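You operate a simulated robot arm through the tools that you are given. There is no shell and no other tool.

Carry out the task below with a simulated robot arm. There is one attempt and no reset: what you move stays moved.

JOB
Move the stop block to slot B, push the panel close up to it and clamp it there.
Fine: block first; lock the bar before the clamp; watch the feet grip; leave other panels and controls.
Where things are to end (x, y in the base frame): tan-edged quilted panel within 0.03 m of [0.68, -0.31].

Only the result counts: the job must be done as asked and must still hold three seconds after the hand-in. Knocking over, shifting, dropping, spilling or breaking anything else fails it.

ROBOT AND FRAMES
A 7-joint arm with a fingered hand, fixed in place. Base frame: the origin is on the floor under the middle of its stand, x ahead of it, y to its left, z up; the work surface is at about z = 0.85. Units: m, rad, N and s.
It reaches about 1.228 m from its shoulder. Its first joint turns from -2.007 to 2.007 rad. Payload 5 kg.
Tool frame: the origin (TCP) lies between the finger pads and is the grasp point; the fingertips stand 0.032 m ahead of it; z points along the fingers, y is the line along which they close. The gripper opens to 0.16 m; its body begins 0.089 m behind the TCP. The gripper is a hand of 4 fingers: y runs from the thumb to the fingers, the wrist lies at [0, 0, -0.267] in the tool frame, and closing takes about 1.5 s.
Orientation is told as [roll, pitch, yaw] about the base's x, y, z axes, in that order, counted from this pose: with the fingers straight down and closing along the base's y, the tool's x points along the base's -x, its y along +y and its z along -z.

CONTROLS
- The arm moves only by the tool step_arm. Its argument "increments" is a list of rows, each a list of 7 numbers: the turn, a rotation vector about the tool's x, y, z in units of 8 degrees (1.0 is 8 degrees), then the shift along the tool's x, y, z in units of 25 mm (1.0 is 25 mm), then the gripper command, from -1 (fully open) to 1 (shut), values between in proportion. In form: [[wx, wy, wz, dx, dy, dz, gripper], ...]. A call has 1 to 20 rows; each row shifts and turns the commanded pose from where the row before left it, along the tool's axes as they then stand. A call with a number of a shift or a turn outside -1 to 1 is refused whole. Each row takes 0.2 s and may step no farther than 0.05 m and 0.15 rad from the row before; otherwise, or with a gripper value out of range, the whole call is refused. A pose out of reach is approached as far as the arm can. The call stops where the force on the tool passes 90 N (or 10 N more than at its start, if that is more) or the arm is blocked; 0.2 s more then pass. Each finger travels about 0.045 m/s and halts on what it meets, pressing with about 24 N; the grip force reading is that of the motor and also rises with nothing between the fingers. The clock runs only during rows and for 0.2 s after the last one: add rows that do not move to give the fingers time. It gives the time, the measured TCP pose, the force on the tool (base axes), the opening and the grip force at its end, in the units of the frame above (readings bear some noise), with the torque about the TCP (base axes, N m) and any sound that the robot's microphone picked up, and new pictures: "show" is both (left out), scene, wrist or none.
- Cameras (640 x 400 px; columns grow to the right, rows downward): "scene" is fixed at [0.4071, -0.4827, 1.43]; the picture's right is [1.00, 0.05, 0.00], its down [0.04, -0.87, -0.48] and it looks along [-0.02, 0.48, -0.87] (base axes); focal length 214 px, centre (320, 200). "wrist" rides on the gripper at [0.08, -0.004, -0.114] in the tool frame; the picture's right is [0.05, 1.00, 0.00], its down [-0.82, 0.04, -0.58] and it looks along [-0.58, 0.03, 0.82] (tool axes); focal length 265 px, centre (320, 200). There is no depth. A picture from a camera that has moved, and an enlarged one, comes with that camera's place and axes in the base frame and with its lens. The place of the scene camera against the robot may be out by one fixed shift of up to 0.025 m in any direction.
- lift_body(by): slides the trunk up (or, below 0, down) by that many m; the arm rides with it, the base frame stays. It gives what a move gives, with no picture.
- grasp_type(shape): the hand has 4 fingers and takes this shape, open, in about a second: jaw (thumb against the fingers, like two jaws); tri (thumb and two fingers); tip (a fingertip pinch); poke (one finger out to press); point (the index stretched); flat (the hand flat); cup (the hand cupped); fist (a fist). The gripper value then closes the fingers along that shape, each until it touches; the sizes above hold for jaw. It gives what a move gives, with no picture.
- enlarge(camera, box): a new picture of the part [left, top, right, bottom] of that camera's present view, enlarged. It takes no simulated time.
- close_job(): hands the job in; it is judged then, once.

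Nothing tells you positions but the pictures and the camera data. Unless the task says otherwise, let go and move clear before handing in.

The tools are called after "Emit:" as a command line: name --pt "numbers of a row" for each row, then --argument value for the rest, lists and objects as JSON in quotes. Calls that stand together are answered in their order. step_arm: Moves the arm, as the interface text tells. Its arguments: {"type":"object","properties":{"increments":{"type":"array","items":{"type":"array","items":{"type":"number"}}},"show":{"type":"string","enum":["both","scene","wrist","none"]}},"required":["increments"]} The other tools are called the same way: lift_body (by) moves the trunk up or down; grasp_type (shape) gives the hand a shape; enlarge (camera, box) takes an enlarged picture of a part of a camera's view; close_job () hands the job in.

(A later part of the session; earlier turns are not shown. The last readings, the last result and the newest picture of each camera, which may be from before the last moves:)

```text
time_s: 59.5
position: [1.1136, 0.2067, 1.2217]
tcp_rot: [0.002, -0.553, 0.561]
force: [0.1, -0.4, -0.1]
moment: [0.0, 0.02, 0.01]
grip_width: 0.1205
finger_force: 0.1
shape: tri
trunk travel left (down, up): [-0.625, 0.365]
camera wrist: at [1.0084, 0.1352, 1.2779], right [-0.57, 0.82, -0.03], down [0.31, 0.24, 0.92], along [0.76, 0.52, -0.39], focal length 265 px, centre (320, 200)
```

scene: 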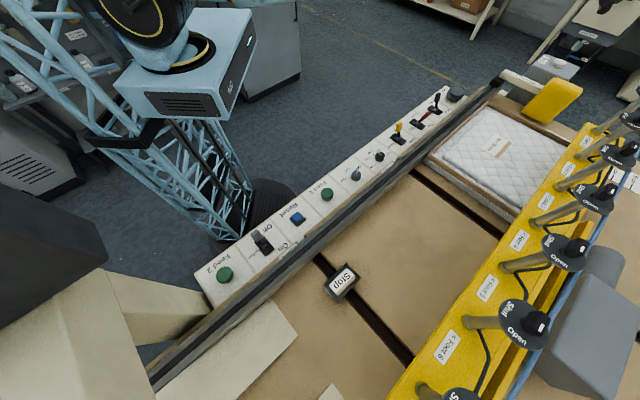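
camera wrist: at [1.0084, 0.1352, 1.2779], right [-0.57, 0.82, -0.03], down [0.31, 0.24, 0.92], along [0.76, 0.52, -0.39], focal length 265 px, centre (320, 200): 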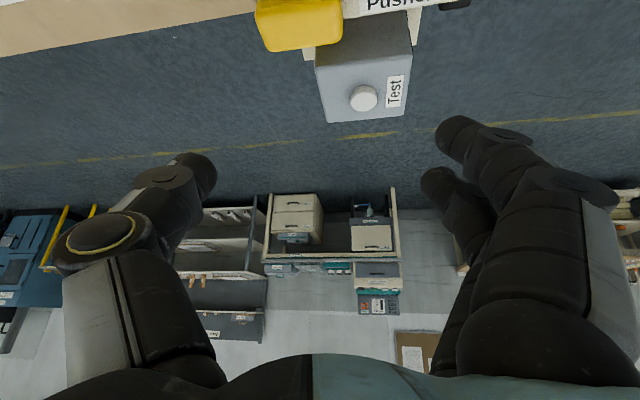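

No reach warnings here. The TCP is about 3.5 cm behind the panel edge line and in front of the pusher; I'll descend vertically in stages.

Emit:
step_arm --pt "0 0 0 0.525 0 0.851 -0.5" --pt "0 0 0 0.525 0 0.851 -0.5" --pt "0 0 0 0.525 0 0.851 -0.5" --pt "0 0 0 0.525 0 0.851 -0.5" --pt "0 0 0 0.525 0 0.851 -0.5" --pt "0 0 0 0.525 0 0.851 -0.5" --pt "0 0 0 0 0 0 -0.5"

Emit:
enlarge --camera "scene" --box '[440, 20, 640, 145]'

```text
time_s: 61.1
position: [1.1298, 0.2093, 1.0739]
tcp_rot: [0.003, -0.553, 0.562]
force: [0.8, 0.5, 0.3]
moment: [-0.02, -0.02, 0.01]
grip_width: 0.1203
finger_force: 0.0
shape: tri
out of reach, approached as far as the arm can: row 1, 2, 4
trunk travel left (down, up): [-0.625, 0.365]
camera wrist: at [1.0247, 0.1369, 1.13], right [-0.57, 0.82, -0.03], down [0.31, 0.24, 0.92], along [0.76, 0.52, -0.39], focal length 265 px, centre (320, 200)
```

scene: 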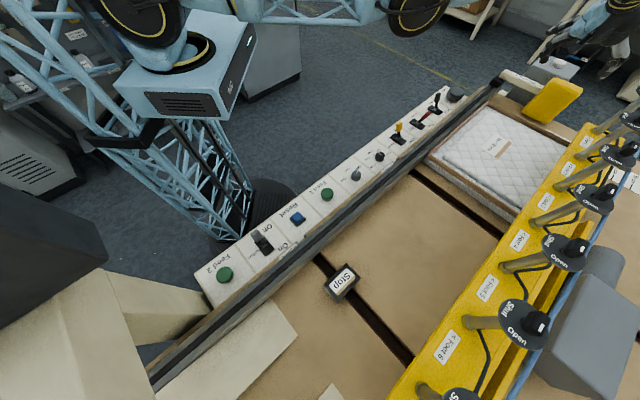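
wrist: 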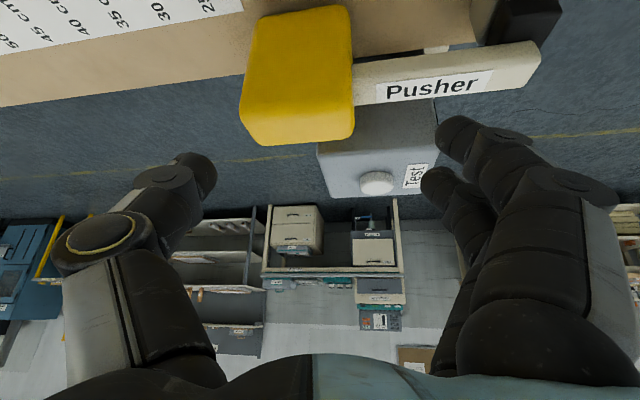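

```text
3.20 times, centred on (540, 82) of scene
camera zoom: at [0.4071, -0.4827, 1.43], right [1.0, 0.05, 0.0], down [0.04, -0.87, -0.48], along [-0.02, 0.48, -0.87], focal length 686 px, centre (-384, 576)
```

zoom: 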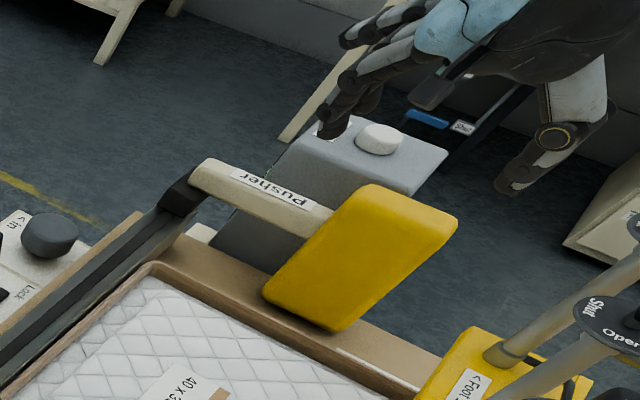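

Emit:
step_arm --pt "0 0 0 0.56 0.18 -0.347 -0.5" --pt "0 0 0 0.525 0 0.851 -0.5" --pt "0 0 0 0.525 0 0.851 -0.5" --pt "0 0 0 0.525 0 0.851 -0.5" --pt "0 0 0 0 0 0 -0.5"

Emit:
enlarge --camera "scene" --box '[440, 20, 640, 145]'

```text
time_s: 62.3
position: [1.1306, 0.2098, 0.9989]
tcp_rot: [0.004, -0.554, 0.562]
force: [-0.3, 0.1, 0.3]
moment: [0.01, 0.0, -0.03]
grip_width: 0.1203
finger_force: 0.0
shape: tri
out of reach, approached as far as the arm can: row 1
trunk travel left (down, up): [-0.625, 0.365]
camera wrist: at [1.0249, 0.1364, 1.054], right [-0.57, 0.82, -0.03], down [0.31, 0.24, 0.92], along [0.76, 0.52, -0.39], focal length 265 px, centre (320, 200)
```

scene: 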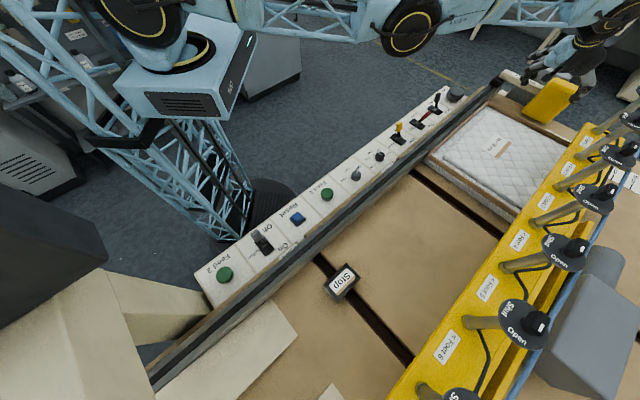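
wrist: 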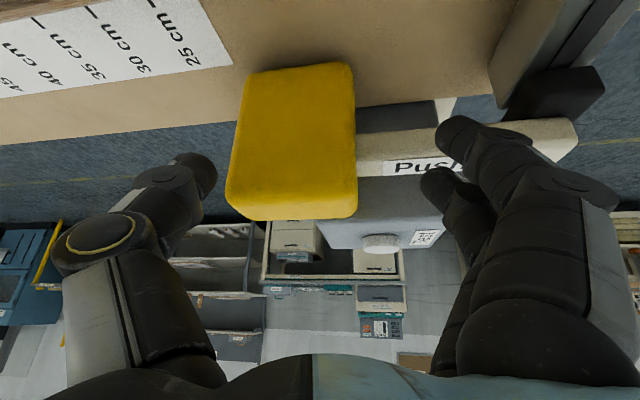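

```text
3.20 times, centred on (540, 82) of scene
camera zoom: at [0.4071, -0.4827, 1.43], right [1.0, 0.05, 0.0], down [0.04, -0.87, -0.48], along [-0.02, 0.48, -0.87], focal length 686 px, centre (-384, 576)
```

zoom: 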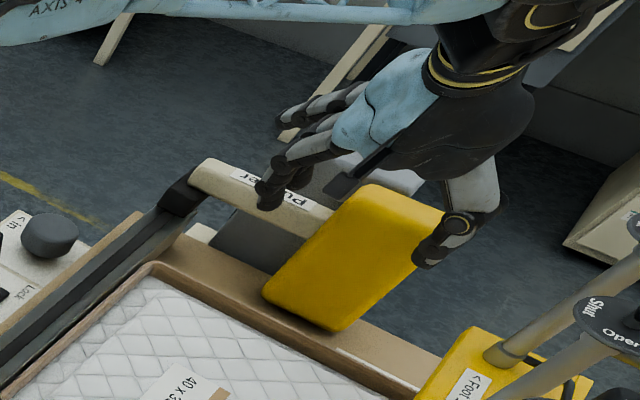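

Emit:
step_arm --pt "0 0 0 0.56 0.1 -0.347 -0.5" --pt "0 0 0 0 0 0 -0.5" --show "none"

```text
time_s: 62.9
position: [1.1306, 0.2083, 0.9985]
tcp_rot: [0.001, -0.553, 0.563]
force: [-0.6, -0.3, 0.5]
moment: [0.0, -0.02, -0.01]
grip_width: 0.1201
finger_force: 0.0
shape: tri
out of reach, approached as far as the arm can: row 1
trunk travel left (down, up): [-0.625, 0.365]
```

Emit:
step_arm --pt "0 0 0 0.851 0 -0.525 -0.5" --pt "0 0 0 0 0 0 -0.5" --show "none"

```text
time_s: 63.5
position: [1.1318, 0.1969, 0.9967]
tcp_rot: [0.003, -0.554, 0.563]
force: [-0.5, 0.6, 0.3]
moment: [-0.02, 0.03, 0.01]
grip_width: 0.1202
finger_force: 0.1
shape: tri
out of reach, approached as far as the arm can: row 1
trunk travel left (down, up): [-0.625, 0.365]
```

The elbow is locked straight at full stretch, so radial moves stall. I'll back the command off inward and upward (over the panel, free air) to get the elbow bending again.

Emit:
step_arm --pt "0 0 0 0.6 0 -0.8 -0.5" --pt "0 0 0 0.6 0 -0.8 -0.5" --pt "0 0 0 0.6 0 -0.8 -0.5" --pt "0 0 0 0.6 0 -0.8 -0.5" --pt "0 0 0 0 0 0 -0.5" --show "none"

```text
time_s: 64.7
position: [1.1368, 0.1548, 1.0312]
tcp_rot: [0.002, -0.554, 0.56]
force: [0.2, 1.0, -0.3]
moment: [-0.01, 0.0, -0.01]
grip_width: 0.1203
finger_force: 0.0
shape: tri
out of reach, approached as far as the arm can: row 1, 2, 3, 4
trunk travel left (down, up): [-0.625, 0.365]
```

Emit:
step_arm --pt "0 0 0 1 0.63 -1 -0.5" --pt "0 0 0 1 0.63 -1 -0.5" --pt "0 0 0 0 0 0 -0.5" --show "none"

```text
time_s: 65.5
position: [1.1358, 0.1539, 1.0395]
tcp_rot: [0.002, -0.555, 0.563]
force: [0.0, -0.8, -0.8]
moment: [0.01, 0.0, 0.02]
grip_width: 0.1203
finger_force: 0.1
shape: tri
out of reach, approached as far as the arm can: row 1, 2
trunk travel left (down, up): [-0.625, 0.365]
```

Emit:
step_arm --pt "0 0 0 0 0 -0.2 -0.5" --pt "0 0 0 0 0 0 -0.5"

Emit:
enlarge --camera "scene" --box '[200, 0, 640, 150]'

```text
time_s: 66.1
position: [1.1371, 0.1519, 1.0435]
tcp_rot: [0.001, -0.554, 0.563]
force: [0.4, -0.2, 0.0]
moment: [0.02, 0.03, 0.02]
grip_width: 0.1203
finger_force: 0.1
shape: tri
trunk travel left (down, up): [-0.625, 0.365]
camera wrist: at [1.0317, 0.0804, 1.0992], right [-0.57, 0.82, -0.03], down [0.31, 0.24, 0.92], along [0.76, 0.52, -0.39], focal length 265 px, centre (320, 200)
```

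scene: 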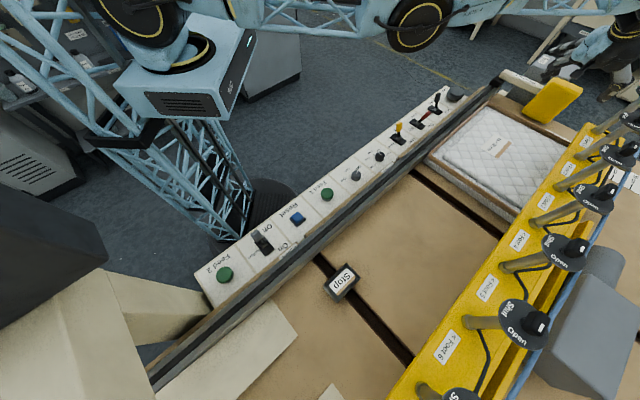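
wrist: 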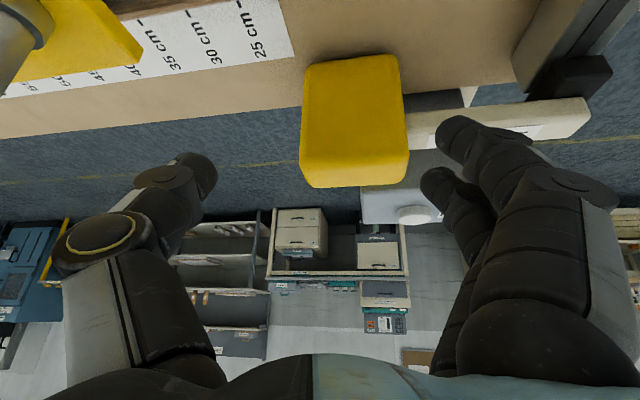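

```text
1.45 times, centred on (420, 75) of scene
camera zoom: at [0.4071, -0.4827, 1.43], right [1.0, 0.05, 0.0], down [0.04, -0.87, -0.48], along [-0.02, 0.48, -0.87], focal length 312 px, centre (174, 382)
```

zoom: 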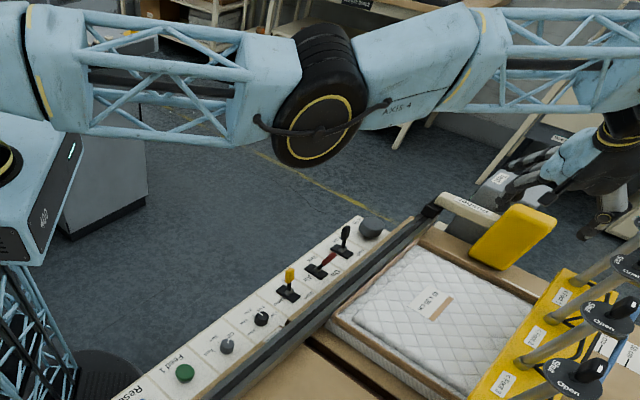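

The arm is dead straight. Vertical motion should let the solver mix in some elbow bend; I'll raise the hand and then test moving inward.

Emit:
step_arm --pt "0 0 0 -0.525 0 -0.851 -0.5" --pt "0 0 0 -0.525 0 -0.851 -0.5" --pt "0 0 0 -0.525 0 -0.851 -0.5" --pt "0 0 0 -0.525 0 -0.851 -0.5" --pt "0 0 0 -0.525 0 -0.851 -0.5" --pt "0 0 0 -0.525 0 -0.851 -0.5" --pt "0 0 0 -0.525 0 -0.851 -0.5" --pt "0 0 0 -0.525 0 -0.851 -0.5" --show "none"

Emit:
step_arm --pt "0 0 0 1 0.63 -1 -0.5" --pt "0 0 0 1 0.63 -1 -0.5" --pt "0 0 0 1 0.63 -1 -0.5" --pt "0 0 0 1 0.63 -1 -0.5" --show "none"

```text
time_s: 67.9
position: [1.1184, 0.1487, 1.2422]
tcp_rot: [0.002, -0.557, 0.563]
force: [0.2, 0.5, 0.4]
moment: [-0.03, -0.01, -0.02]
grip_width: 0.1203
finger_force: 0.1
shape: tri
out of reach, approached as far as the arm can: row 1, 5, 6, 8
trunk travel left (down, up): [-0.625, 0.365]
```

```text
time_s: 68.9
position: [1.0997, 0.136, 1.3088]
tcp_rot: [0.0, -0.555, 0.561]
force: [0.0, 0.3, -0.3]
moment: [-0.01, -0.01, -0.01]
grip_width: 0.1202
finger_force: 0.0
shape: tri
out of reach, approached as far as the arm can: row 1, 2, 3, 4
trunk travel left (down, up): [-0.625, 0.365]
```

Emit:
step_arm --pt "0 0.67 0 1 0 -0.3 -0.5" --pt "0 0.67 0 1 0 -0.3 -0.5" --pt "0 0.67 0 1 0 -0.3 -0.5" --pt "0 0.67 0 1 0 -0.3 -0.5" --pt "0 0.67 0 1 0 -0.3 -0.5" --show "none"

Emit:
step_arm --pt "0 0 0 1 0.4 0 -0.5" --pt "0 0 0 1 0.4 0 -0.5" --pt "0 0 0 1 0.4 0 -0.5" --pt "0 0 0 1 0.4 0 -0.5" --show "none"

```text
time_s: 70.1
position: [0.9933, 0.0704, 1.2971]
tcp_rot: [0.002, -0.085, 0.561]
force: [-0.5, -0.3, 0.8]
moment: [-0.02, 0.0, -0.02]
grip_width: 0.1204
finger_force: 0.0
shape: tri
trunk travel left (down, up): [-0.625, 0.365]
```

```text
time_s: 71.1
position: [0.9874, 0.0621, 1.3125]
tcp_rot: [0.001, -0.085, 0.564]
force: [-0.5, 0.1, -0.2]
moment: [0.0, 0.01, 0.02]
grip_width: 0.1203
finger_force: 0.1
shape: tri
out of reach, approached as far as the arm can: row 1, 2, 3, 4
trunk travel left (down, up): [-0.625, 0.365]
```

The elbow still won't fold. I'll shift sideways clear of the valves, raise the trunk, and then lower the hand with the arm, which should flex the elbow.

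Emit:
step_arm --pt "0 0.3 0 0 1 0 -0.5" --pt "0 0.3 0 0 1 0 -0.5" --pt "0 0 0 0 1 0 -0.5" --pt "0 0 0 0 1 0 -0.5" --pt "0 0 0 0 1 0 -0.5" --pt "0 0 0 0 1 0 -0.5" --show "none"

Emit:
lift_body --by 0.3

Emit:
step_arm --pt "0 0 0 0 0 1 -0.5" --pt "0 0 0 0 0 1 -0.5" --pt "0 0 0 0 0 1 -0.5" --pt "0 0 0 0 0 1 -0.5" --pt "0 0 0 0 0 1 -0.5" --pt "0 0 0 0 0 1 -0.5" --pt "0 0 0 0 0 1 -0.5" --pt "0 0 0 0 0 1 -0.5" --pt "0 0 0 0 0 1 -0.5" --pt "0 0 0 0 0 1 -0.5"

```text
time_s: 72.5
position: [0.9439, 0.1956, 1.3278]
tcp_rot: [0.002, -0.001, 0.562]
force: [-0.3, 0.0, -0.3]
moment: [-0.03, -0.02, -0.01]
grip_width: 0.1203
finger_force: 0.1
shape: tri
out of reach, approached as far as the arm can: row 3, 4, 5, 6
trunk travel left (down, up): [-0.625, 0.365]
```

```text
time_s: 75.5
position: [0.9454, 0.1948, 1.6267]
tcp_rot: [0.002, -0.001, 0.562]
force: [0.1, 0.2, -0.1]
moment: [-0.05, 0.0, -0.03]
grip_width: 0.1203
finger_force: 0.1
shape: tri
trunk travel left (down, up): [-0.925, 0.065]
```

```text
time_s: 77.7
position: [0.996, 0.2086, 1.389]
tcp_rot: [0.002, 0.001, 0.561]
force: [0.5, 0.7, 0.2]
moment: [0.04, 0.01, 0.01]
grip_width: 0.1203
finger_force: 0.2
shape: tri
out of reach, approached as far as the arm can: row 1, 2, 3, 4, 5, 6, 7, 8, 10
trunk travel left (down, up): [-0.925, 0.065]
camera wrist: at [0.9305, 0.1619, 1.5032], right [-0.58, 0.82, 0.0], down [0.67, 0.47, 0.58], along [0.47, 0.33, -0.82], focal length 265 px, centre (320, 200)
```

scene: 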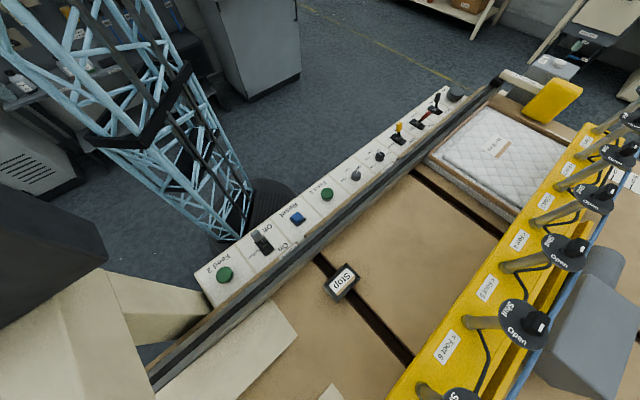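
wrist: 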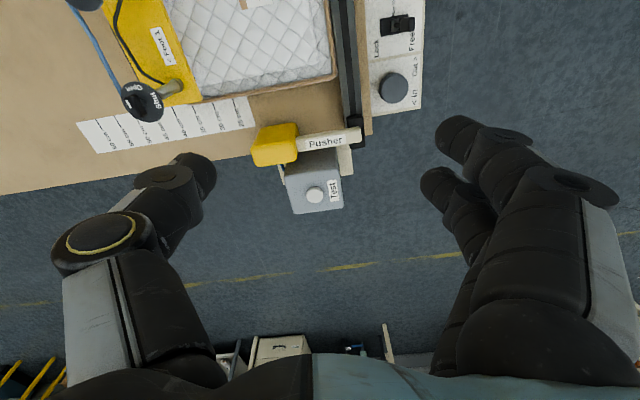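

Emit:
step_arm --pt "0 0 0 0.5 0.2 1 -0.5" --pt "0 0 0 0.5 0.2 1 -0.5" --pt "0 0 0 0.5 0.2 1 -0.5" --pt "0 0 0 0.5 0.2 1 -0.5" --pt "0 0 0 0.5 0.2 1 -0.5" --pt "0 0 0 0.5 0.2 1 -0.5" --pt "0 0 0 0.5 0.2 1 -0.5" --pt "0 0 0 0.5 0.2 1 -0.5" --show "none"

```text
time_s: 79.5
position: [0.99, 0.2115, 1.1857]
tcp_rot: [0.003, 0.002, 0.562]
force: [0.0, 0.8, -0.3]
moment: [-0.01, 0.04, 0.04]
grip_width: 0.1203
finger_force: 0.0
shape: tri
out of reach, approached as far as the arm can: row 1, 2, 3, 4, 5, 6, 7, 8
trunk travel left (down, up): [-0.925, 0.065]
```

Emit:
step_arm --pt "0 0 0 1 0.4 0 -0.5" --pt "0 0 0 1 0.4 0 -0.5" --pt "0 0 0 1 0.4 0 -0.5" --pt "0 0 0 0.5 0.2 1 -0.5" --pt "0 0 0 0.5 0.2 1 -0.5" --pt "0 0 0 0.5 0.2 1 -0.5" --pt "0 0 0 0.5 0.2 1 -0.5" --show "none"

```text
time_s: 81.1
position: [0.9707, 0.2103, 1.0779]
tcp_rot: [0.001, 0.0, 0.562]
force: [-0.2, 0.3, 0.7]
moment: [-0.02, 0.02, 0.03]
grip_width: 0.1202
finger_force: 0.1
shape: tri
out of reach, approached as far as the arm can: row 1, 2, 3, 4, 5, 6, 7
trunk travel left (down, up): [-0.925, 0.065]
```

Emit:
step_arm --pt "0 0 0 0.5 0.2 0.5 -0.5" --pt "0 0 0 0.5 0.2 0.5 -0.5"

Emit:
enlarge --camera "scene" --box '[0, 0, 640, 200]'

```text
time_s: 81.7
position: [0.9618, 0.2112, 1.046]
tcp_rot: [0.001, 0.0, 0.561]
force: [0.6, -0.4, -0.4]
moment: [0.05, 0.01, 0.0]
grip_width: 0.1204
finger_force: 0.1
shape: tri
out of reach, approached as far as the arm can: row 1, 2
trunk travel left (down, up): [-0.925, 0.065]
camera wrist: at [0.8976, 0.1637, 1.1616], right [-0.58, 0.82, 0.0], down [0.67, 0.47, 0.58], along [0.47, 0.33, -0.82], focal length 265 px, centre (320, 200)
```

scene: 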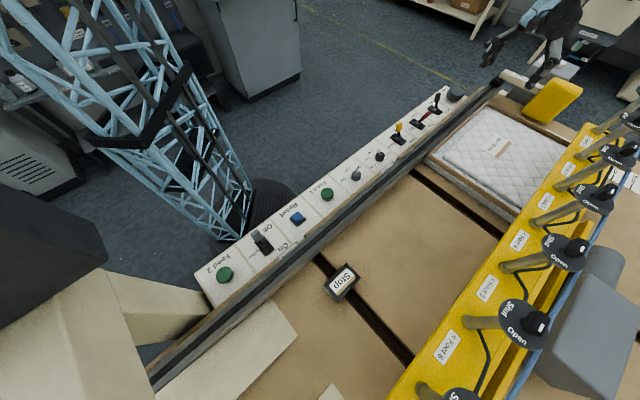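
wrist: 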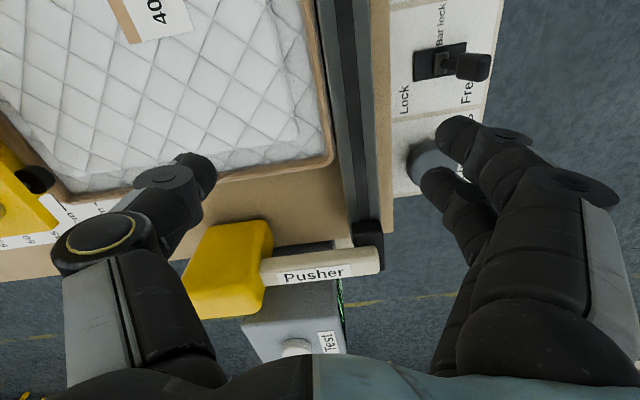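

```text
1.00 times, centred on (320, 100) of scene (not enlarged: the box is as wide or as high as the picture)
camera zoom: at [0.4071, -0.4827, 1.43], right [1.0, 0.05, 0.0], down [0.04, -0.87, -0.48], along [-0.02, 0.48, -0.87], focal length 214 px, centre (320, 300)
```

zoom: 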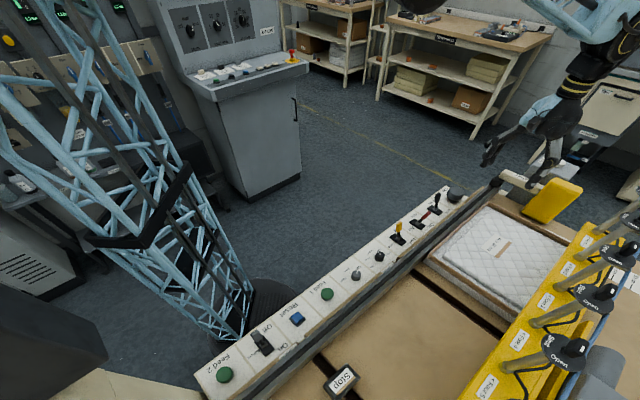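

Emit:
step_arm --pt "0 0 0 1 0.37 -0.27 -0.5" --pt "0 0 0 1 0.37 -0.27 -0.5" --pt "0 0 0 1 0.37 -0.27 -0.5" --pt "0 0 0 1 0.37 -0.27 -0.5" --pt "0 0 0 1 0.37 -0.27 -0.5" --pt "0 0 0 1 0.37 -0.27 -0.5" --show "none"

```text
time_s: 83.1
position: [0.9617, 0.2101, 1.0466]
tcp_rot: [0.002, 0.0, 0.561]
force: [-0.2, 0.7, -0.5]
moment: [0.02, -0.02, 0.02]
grip_width: 0.1204
finger_force: 0.0
shape: tri
out of reach, approached as far as the arm can: row 1, 2, 3, 4, 5, 6
trunk travel left (down, up): [-0.925, 0.065]
```

Large inward steps are refused at the straight elbow; I'll try many tiny inward steps instead.

Emit:
step_arm --pt "0 0 0 0.08 0.03 -0.02 -0.5" --pt "0 0 0 0.08 0.03 -0.02 -0.5" --pt "0 0 0 0.08 0.03 -0.02 -0.5" --pt "0 0 0 0.08 0.03 -0.02 -0.5" --pt "0 0 0 0.08 0.03 -0.02 -0.5" --pt "0 0 0 0.08 0.03 -0.02 -0.5" --pt "0 0 0 0.08 0.03 -0.02 -0.5" --pt "0 0 0 0.08 0.03 -0.02 -0.5" --pt "0 0 0 0.08 0.03 -0.02 -0.5" --pt "0 0 0 0.08 0.03 -0.02 -0.5" --show "none"

```text
time_s: 85.3
position: [0.9625, 0.2107, 1.0455]
tcp_rot: [0.002, -0.001, 0.562]
force: [0.3, 0.2, 1.0]
moment: [0.01, -0.04, 0.0]
grip_width: 0.1203
finger_force: 0.1
shape: tri
out of reach, approached as far as the arm can: row 2, 4, 6, 8, 10
trunk travel left (down, up): [-0.925, 0.065]
```

Emit:
step_arm --pt "0 0.67 0 1 0 0 -0.5" --pt "0 0.67 0 1 0 0 -0.5" --pt "0 0.67 0 1 0 0 -0.5" --pt "0 0.67 0 1 0 0 -0.5" --pt "0 0.67 0 1 0 0 -0.5" --pt "0 0.67 0 1 0 0 -0.5" --pt "0 0.67 0 1 0 0 -0.5" --pt "0 0.67 0 1 0 0 -0.5" --show "none"

Emit:
step_arm --pt "0 0 0 0.6 0.3 -0.8 -0.5" --pt "0 0 0 0.6 0.3 -0.8 -0.5" --pt "0 0 0 0.6 0.3 -0.8 -0.5" --show "none"

```text
time_s: 87.1
position: [0.8061, 0.1117, 1.1065]
tcp_rot: [0.004, 0.749, 0.563]
force: [0.3, 0.1, 0.3]
moment: [-0.01, -0.01, -0.01]
grip_width: 0.1202
finger_force: 0.0
shape: tri
trunk travel left (down, up): [-0.925, 0.065]
```

```text
time_s: 87.9
position: [0.8166, 0.1281, 1.1495]
tcp_rot: [0.005, 0.746, 0.564]
force: [-0.2, -0.2, -0.1]
moment: [0.0, -0.01, -0.03]
grip_width: 0.1199
finger_force: 0.1
shape: tri
out of reach, approached as far as the arm can: row 1, 2, 3
trunk travel left (down, up): [-0.925, 0.065]
```

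Emit:
step_arm --pt "0 0.4 0 1.0 0.1 0.37 -0.5" --pt "0 0.4 0 1.0 0.1 0.37 -0.5" --pt "0 0.4 0 1.0 0.1 0.37 -0.5" --pt "0 0.4 0 1.0 0.1 0.37 -0.5" --show "none"

```text
time_s: 88.9
position: [0.7478, 0.0997, 1.1926]
tcp_rot: [0.002, 0.971, 0.562]
force: [-0.3, 1.2, 0.2]
moment: [-0.02, -0.02, 0.01]
grip_width: 0.12
finger_force: 0.1
shape: tri
out of reach, approached as far as the arm can: row 1
trunk travel left (down, up): [-0.925, 0.065]
```

The elbow bends again once tilt and inward motion are combined. Now I bring the hand upright well inside the reach, then lower the trunk back.

Emit:
step_arm --pt "0 -1 0 0 0 0 -0.5" --pt "0 -1 0 0 0 0 -0.5" --pt "0 -1 0 0 0 0 -0.5" --pt "0 -1 0 0 0 0 -0.5" --pt "0 -1 0 0 0 0 -0.5" --pt "0 -1 0 0 0 0 -0.5" --pt "0 -0.95 0 0 0 0 -0.5" --pt "0 0 0 0 0 -1 -0.5" --pt "0 0 0 0 0 -1 -0.5" --pt "0 0 0 0 0 -1 -0.5" --pt "0 0 0 0 0 -1 -0.5" --pt "0 0 0 0 0 -1 -0.5" --pt "0 0 0 0 0 -1 -0.5" --pt "0 0 0 0 0 -1 -0.5" --pt "0 0 0 0 0 -1 -0.5" --pt "0 0 0 0 0 -1 -0.5" --pt "0 0 0 0 0 -1 -0.5" --show "none"

```text
time_s: 92.5
position: [0.7497, 0.0989, 1.444]
tcp_rot: [0.0, 0.0, 0.563]
force: [0.2, 0.1, 0.2]
moment: [0.03, -0.02, 0.03]
grip_width: 0.1204
finger_force: 0.0
shape: tri
trunk travel left (down, up): [-0.925, 0.065]
```

Arm is free again. I lower the trunk, turn to yaw 45° with the fingertips closed together, and go to the bar-lock lever — locking the bar now keeps it from shifting while I push the panel.

Emit:
lift_body --by -0.35

Emit:
step_arm --pt "0 0 -0.8 0 0 0 1" --pt "0 0 -0.79 0 0 0 1" --pt "0 0 0 -0.92 0.64 0 1" --pt "0 0 0 -0.92 0.64 0 1" --pt "0 0 0 -0.92 0.64 0 1" --pt "0 0 0 -0.92 0.64 0 1" --pt "0 0 0 -0.92 0.64 0 1" --pt "0 0 0 -0.92 0.64 0 1" --pt "0 0 0 -0.92 0.64 0 1" --pt "0 0 0 -0.92 0.64 0 1" --pt "0 0 0 0 0 0 1"

```text
time_s: 95.9
position: [0.75, 0.0994, 1.0933]
tcp_rot: [0.001, 0.001, 0.562]
force: [-0.6, 0.0, -0.2]
moment: [0.01, -0.01, 0.02]
grip_width: 0.1203
finger_force: 0.0
shape: tri
trunk travel left (down, up): [-0.575, 0.415]
```

```text
time_s: 98.3
position: [0.7902, 0.3198, 1.092]
tcp_rot: [0.003, -0.001, 0.784]
force: [1.0, -0.2, -0.1]
moment: [-0.02, 0.02, 0.02]
grip_width: 0.0
finger_force: 24.0
shape: tri
trunk travel left (down, up): [-0.575, 0.415]
camera wrist: at [0.7369, 0.2605, 1.2076], right [-0.74, 0.67, 0.0], down [0.55, 0.6, 0.58], along [0.39, 0.43, -0.82], focal length 265 px, centre (320, 200)
```

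scene: 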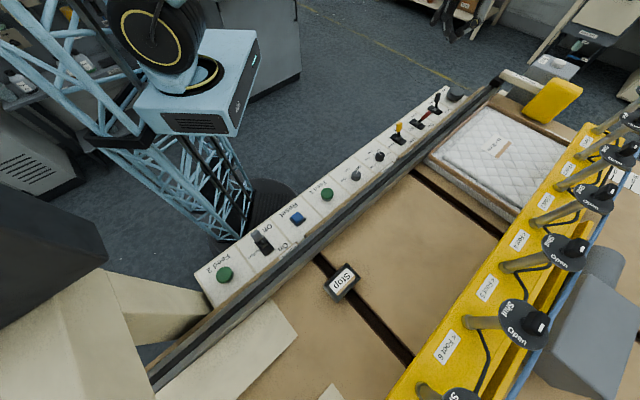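
wrist: 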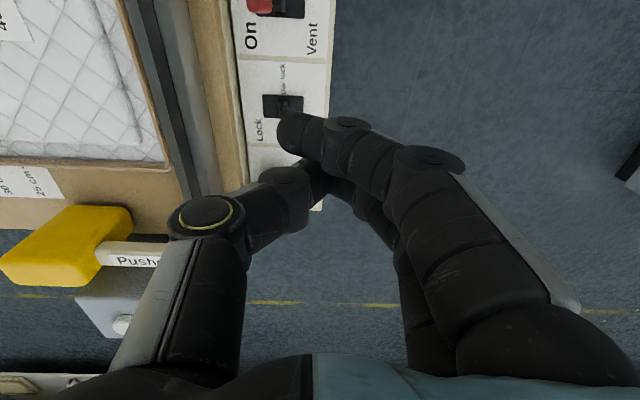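

Emit:
step_arm --pt "0 0 0 -0.3 1 0 1" --pt "0 0 0 -0.3 1 0 1" --pt "0 0 0 0 0.6 0 1" --show "wrist"

Emit:
enlarge --camera "wrist" --box '[160, 40, 360, 200]'

```text
time_s: 99.1
position: [0.7543, 0.3773, 1.0945]
tcp_rot: [0.001, 0.0, 0.784]
force: [-0.4, 0.1, 1.1]
moment: [0.02, 0.03, 0.0]
grip_width: 0.0
finger_force: 23.8
shape: tri
trunk travel left (down, up): [-0.575, 0.415]
camera wrist: at [0.7007, 0.3178, 1.2091], right [-0.74, 0.67, 0.0], down [0.55, 0.6, 0.58], along [0.39, 0.43, -0.82], focal length 265 px, centre (320, 200)
```

wrist: 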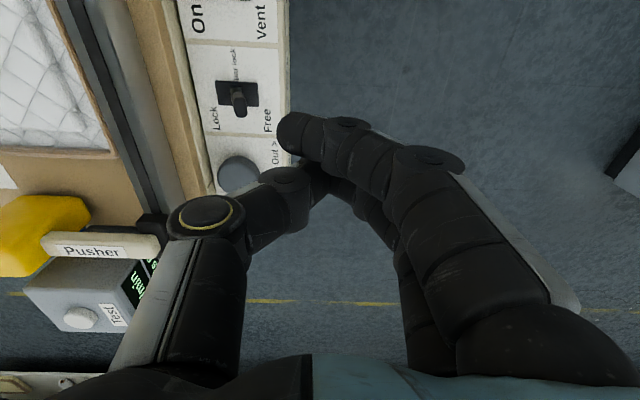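

```text
2.50 times, centred on (260, 120) of wrist
camera zoom: at [0.7007, 0.3178, 1.2091], right [-0.74, 0.67, 0.0], down [0.55, 0.6, 0.58], along [0.39, 0.43, -0.82], focal length 664 px, centre (470, 400)
```

zoom: 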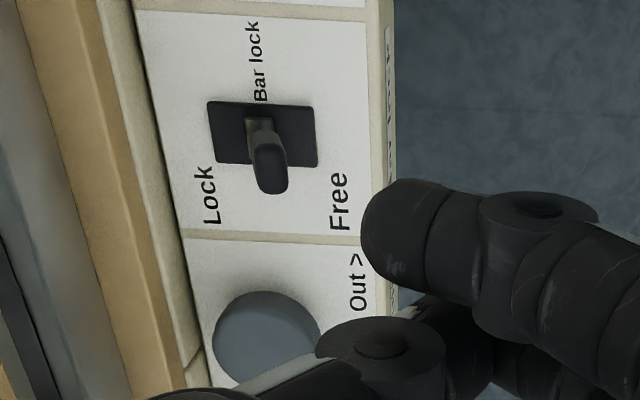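

I can see the bar-lock lever standing toward "Free". I'll use the one-finger "poke" shape for a cleaner push on its knob.

Emit:
grasp_type --shape "poke"

Emit:
step_arm --pt "0 0 0 0 0 0 -1" --pt "0 0 0 0 0 0 -1" --show "wrist"

```text
time_s: 100.0
position: [0.7539, 0.3769, 1.0945]
tcp_rot: [0.003, -0.001, 0.784]
force: [-0.7, -0.7, 0.3]
moment: [-0.01, 0.0, 0.01]
grip_width: 0.0
finger_force: 0.1
shape: poke
trunk travel left (down, up): [-0.575, 0.415]
```

```text
time_s: 100.6
position: [0.7538, 0.3774, 1.094]
tcp_rot: [0.002, 0.001, 0.783]
force: [0.0, 0.4, 0.6]
moment: [0.02, -0.01, 0.04]
grip_width: 0.0001
finger_force: 0.0
shape: poke
trunk travel left (down, up): [-0.575, 0.415]
camera wrist: at [0.7009, 0.3174, 1.2088], right [-0.74, 0.67, 0.0], down [0.55, 0.6, 0.58], along [0.39, 0.43, -0.82], focal length 265 px, centre (320, 200)
```

wrist: 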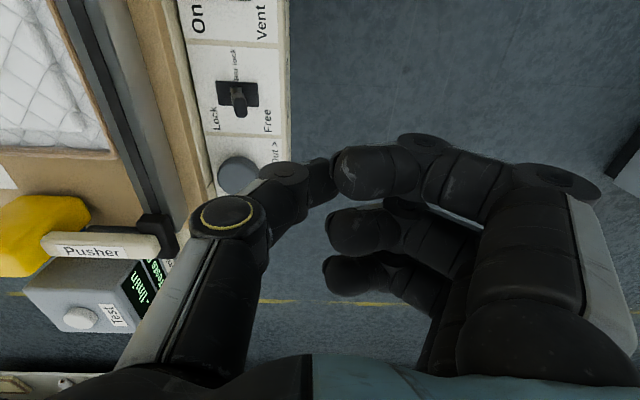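

Emit:
grasp_type --shape "point"

Emit:
step_arm --pt "0 0 0 0 0 0 1" --pt "0 0 0 0 0 0 1" --pt "0 0 0 0 0 0 1" --pt "0 0 0 0 0 0 1" --show "wrist"

```text
time_s: 101.5
position: [0.7551, 0.3771, 1.0937]
tcp_rot: [0.003, 0.0, 0.783]
force: [0.1, -0.8, 0.2]
moment: [0.01, -0.02, 0.01]
grip_width: 0.1521
finger_force: 0.0
shape: point
trunk travel left (down, up): [-0.575, 0.415]
```

```text
time_s: 102.5
position: [0.7546, 0.3778, 1.0929]
tcp_rot: [0.002, -0.001, 0.784]
force: [-0.5, 1.2, 0.1]
moment: [0.01, 0.01, 0.02]
grip_width: 0.1521
finger_force: 0.1
shape: point
trunk travel left (down, up): [-0.575, 0.415]
camera wrist: at [0.7009, 0.3174, 1.2089], right [-0.74, 0.67, 0.0], down [0.55, 0.6, 0.58], along [0.39, 0.43, -0.82], focal length 265 px, centre (320, 200)
```

wrist: 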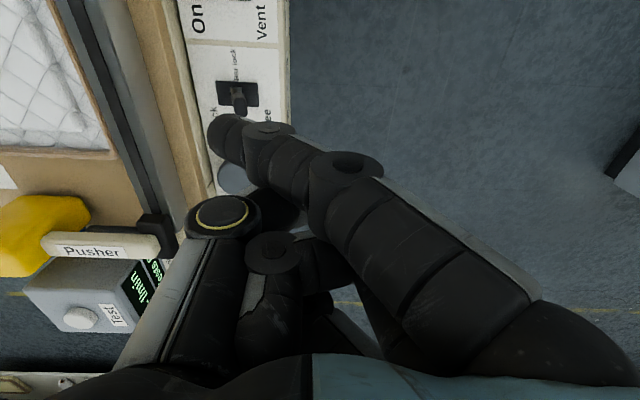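

Emit:
step_arm --pt "0 0 0 0 0 0 -1" --pt "0 0 0 0 0 0 -1" --pt "0 0 0 0 0 0 -1" --pt "0 0 0 0 0 0 -1"

Emit:
enlarge --camera "scene" --box '[380, 0, 540, 100]'

```text
time_s: 103.5
position: [0.7537, 0.3766, 1.0943]
tcp_rot: [0.002, 0.0, 0.783]
force: [0.0, -0.2, -0.6]
moment: [0.03, 0.0, -0.01]
grip_width: 0.1525
finger_force: 0.0
shape: point
trunk travel left (down, up): [-0.575, 0.415]
camera wrist: at [0.7009, 0.3174, 1.2089], right [-0.74, 0.67, 0.0], down [0.55, 0.6, 0.58], along [0.39, 0.43, -0.82], focal length 265 px, centre (320, 200)
```

scene: 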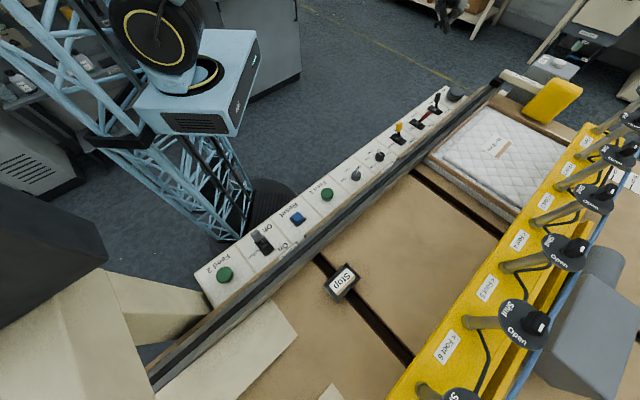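
wrist: 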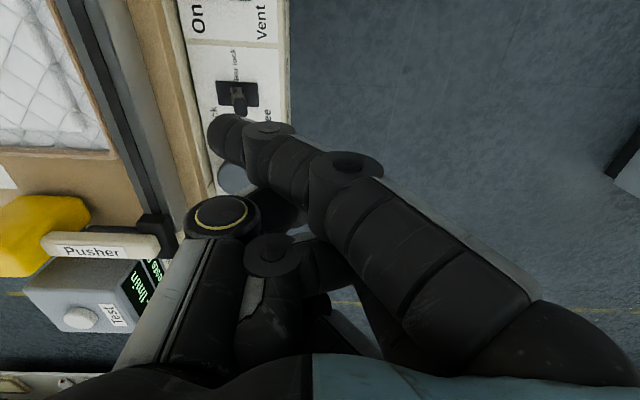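

```text
4.00 times, centred on (460, 50) of scene
camera zoom: at [0.4071, -0.4827, 1.43], right [1.0, 0.05, 0.0], down [0.04, -0.87, -0.48], along [-0.02, 0.48, -0.87], focal length 858 px, centre (-240, 800)
```

zoom: 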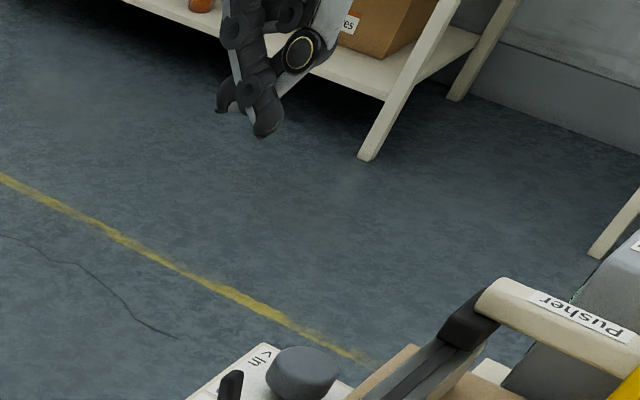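

The stretched index tip lies about (−0.025 u, +0.055 v, −0.02 z) from the TCP. I'll place it on the operator side of the bar-lock knob.

Emit:
step_arm --pt "0 0 0 -0.72 -0.18 0 -1" --pt "0 0 0 -0.72 -0.18 0 -1" --pt "0 0 0 -0.7 -0.18 0 -1" --pt "0 0 0 0 0 1 -1" --pt "0 0 0 0 0 1 -1" --pt "0 0 0 0 0 1 -1" --pt "0 0 0 0 0 1 -1" --pt "0 0 0 0 0 1 -1" --pt "0 0 0 0 0 1 -1" --pt "0 0 0 0 0 0 -1"

Emit:
enlarge --camera "wrist" --box '[140, 40, 340, 200]'

Emit:
enlarge --camera "scene" --box '[380, 40, 500, 140]'

```text
time_s: 105.7
position: [0.8008, 0.4047, 0.943]
tcp_rot: [0.002, -0.001, 0.783]
force: [0.1, 0.1, -0.1]
moment: [0.01, 0.0, 0.01]
grip_width: 0.1522
finger_force: 0.2
shape: point
trunk travel left (down, up): [-0.575, 0.415]
camera wrist: at [0.748, 0.3444, 1.0578], right [-0.74, 0.67, 0.0], down [0.55, 0.6, 0.58], along [0.39, 0.43, -0.82], focal length 265 px, centre (320, 200)
```

scene: 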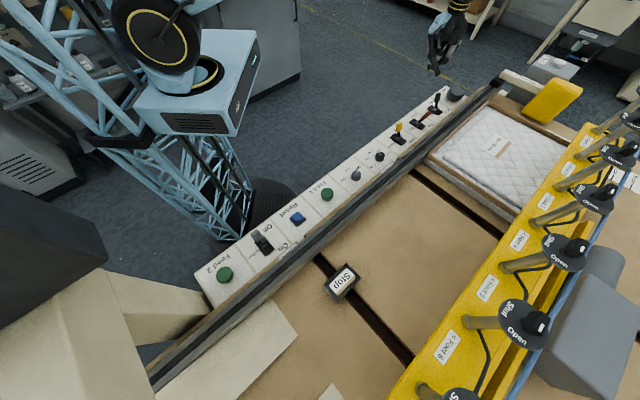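
wrist: 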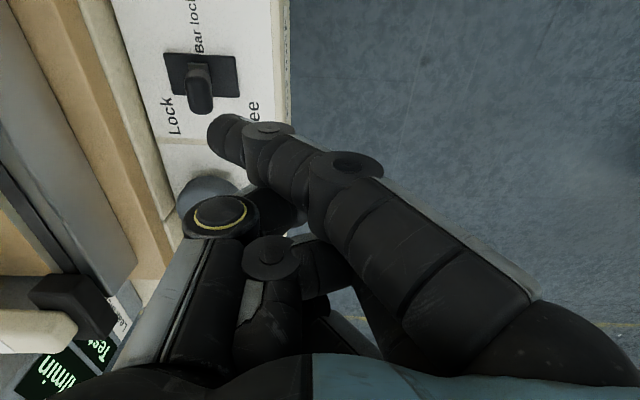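

```text
2.50 times, centred on (240, 120) of wrist
camera zoom: at [0.748, 0.3444, 1.0578], right [-0.74, 0.67, 0.0], down [0.55, 0.6, 0.58], along [0.39, 0.43, -0.82], focal length 664 px, centre (520, 400)
```

zoom: 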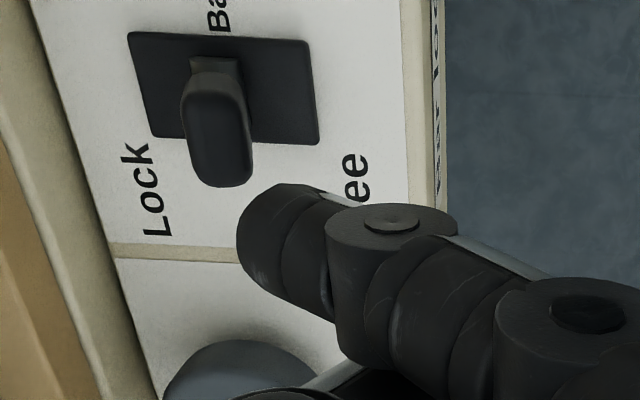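

```text
4.00 times, centred on (440, 90) of scene
camera zoom: at [0.4071, -0.4827, 1.43], right [1.0, 0.05, 0.0], down [0.04, -0.87, -0.48], along [-0.02, 0.48, -0.87], focal length 858 px, centre (-160, 640)
```

zoom: 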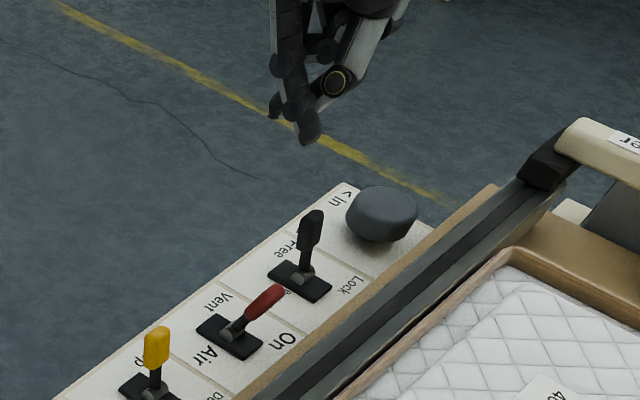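

Emit:
step_arm --pt "0 0 0 0 0 1 -1" --pt "0 0 0 0 0 1 -1" --pt "0 0 0 0 0 0.85 -1" --pt "0 0 0 0 0 0 -1"

Emit:
enlarge --camera "wrist" --box '[140, 40, 340, 200]'

Emit:
enlarge --camera "scene" --box '[380, 40, 500, 140]'

```text
time_s: 106.7
position: [0.8021, 0.4045, 0.8706]
tcp_rot: [0.003, -0.001, 0.785]
force: [-0.4, 0.7, 0.5]
moment: [0.01, 0.01, 0.0]
grip_width: 0.1522
finger_force: 0.1
shape: point
trunk travel left (down, up): [-0.575, 0.415]
camera wrist: at [0.7486, 0.3451, 0.9863], right [-0.74, 0.67, 0.0], down [0.55, 0.6, 0.58], along [0.39, 0.43, -0.82], focal length 265 px, centre (320, 200)
```

scene: 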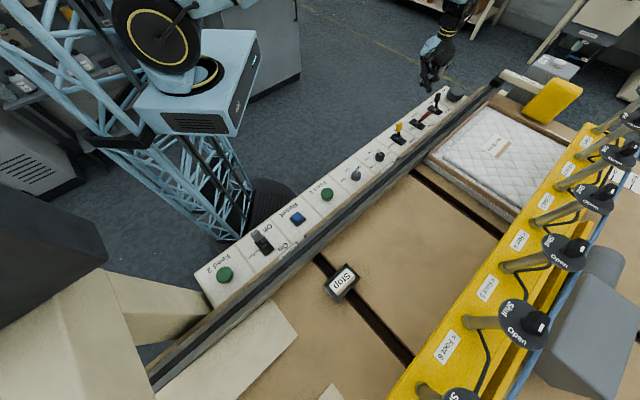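
wrist: 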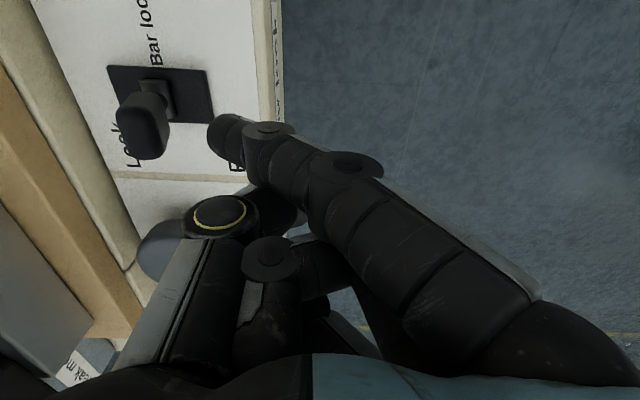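

```text
2.50 times, centred on (240, 120) of wrist
camera zoom: at [0.7486, 0.3451, 0.9863], right [-0.74, 0.67, 0.0], down [0.55, 0.6, 0.58], along [0.39, 0.43, -0.82], focal length 664 px, centre (520, 400)
```

zoom: 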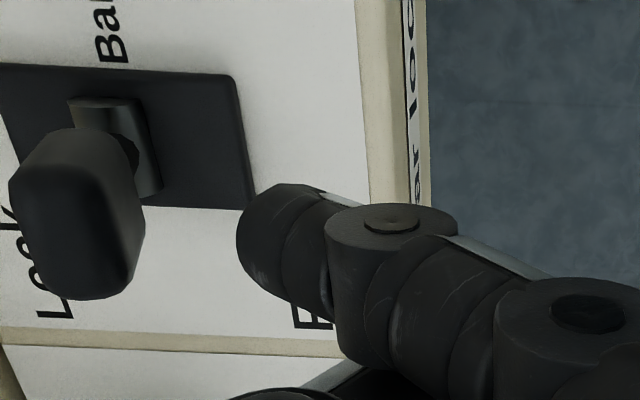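

```text
4.00 times, centred on (440, 90) of scene
camera zoom: at [0.4071, -0.4827, 1.43], right [1.0, 0.05, 0.0], down [0.04, -0.87, -0.48], along [-0.02, 0.48, -0.87], focal length 858 px, centre (-160, 640)
```

zoom: 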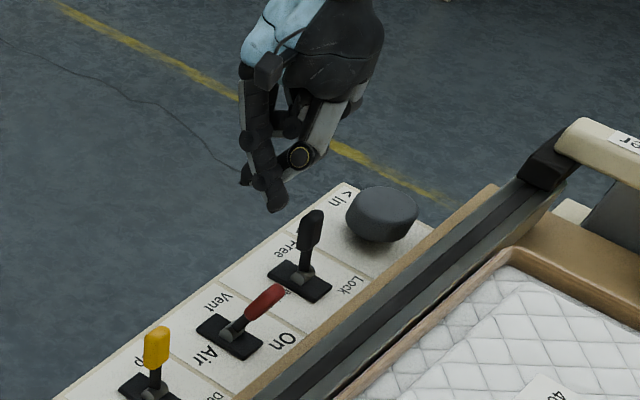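

Emit:
step_arm --pt "0 0 0 0.1 -0.4 0 -1" --pt "0 0 0 0.1 -0.4 0 -1" --pt "0 0 0 0 -0.4 0 -1" --pt "0 0 0 0 -0.4 0 -1" --pt "0 0 0 0 -0.4 0 -1" --pt "0 0 0 0 -0.4 0 -1"

Emit:
enlarge --camera "scene" --box '[380, 40, 500, 140]'

```text
time_s: 108.1
position: [0.8408, 0.3591, 0.8733]
tcp_rot: [0.002, 0.0, 0.782]
force: [-1.0, 0.1, -0.5]
moment: [0.03, 0.01, -0.02]
grip_width: 0.0004
finger_force: 0.0
shape: point
trunk travel left (down, up): [-0.575, 0.415]
camera wrist: at [0.7876, 0.2992, 0.9875], right [-0.74, 0.67, 0.0], down [0.55, 0.6, 0.58], along [0.39, 0.43, -0.82], focal length 265 px, centre (320, 200)
```

scene: 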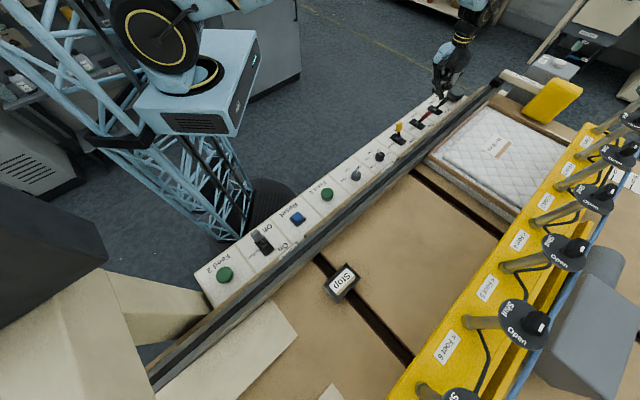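
wrist: 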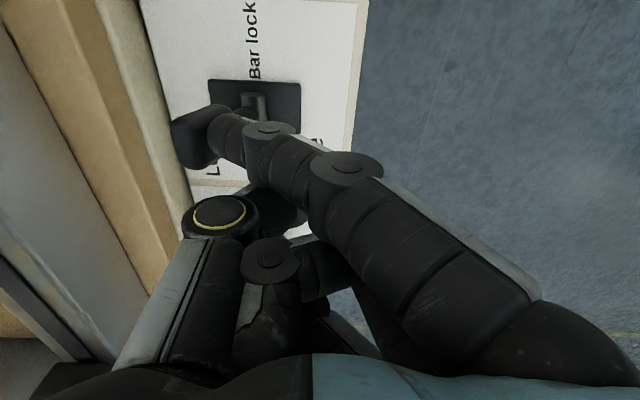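

```text
4.00 times, centred on (440, 90) of scene
camera zoom: at [0.4071, -0.4827, 1.43], right [1.0, 0.05, 0.0], down [0.04, -0.87, -0.48], along [-0.02, 0.48, -0.87], focal length 858 px, centre (-160, 640)
```

zoom: 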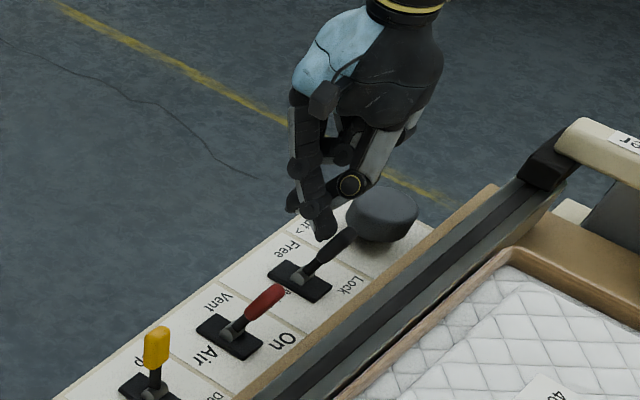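

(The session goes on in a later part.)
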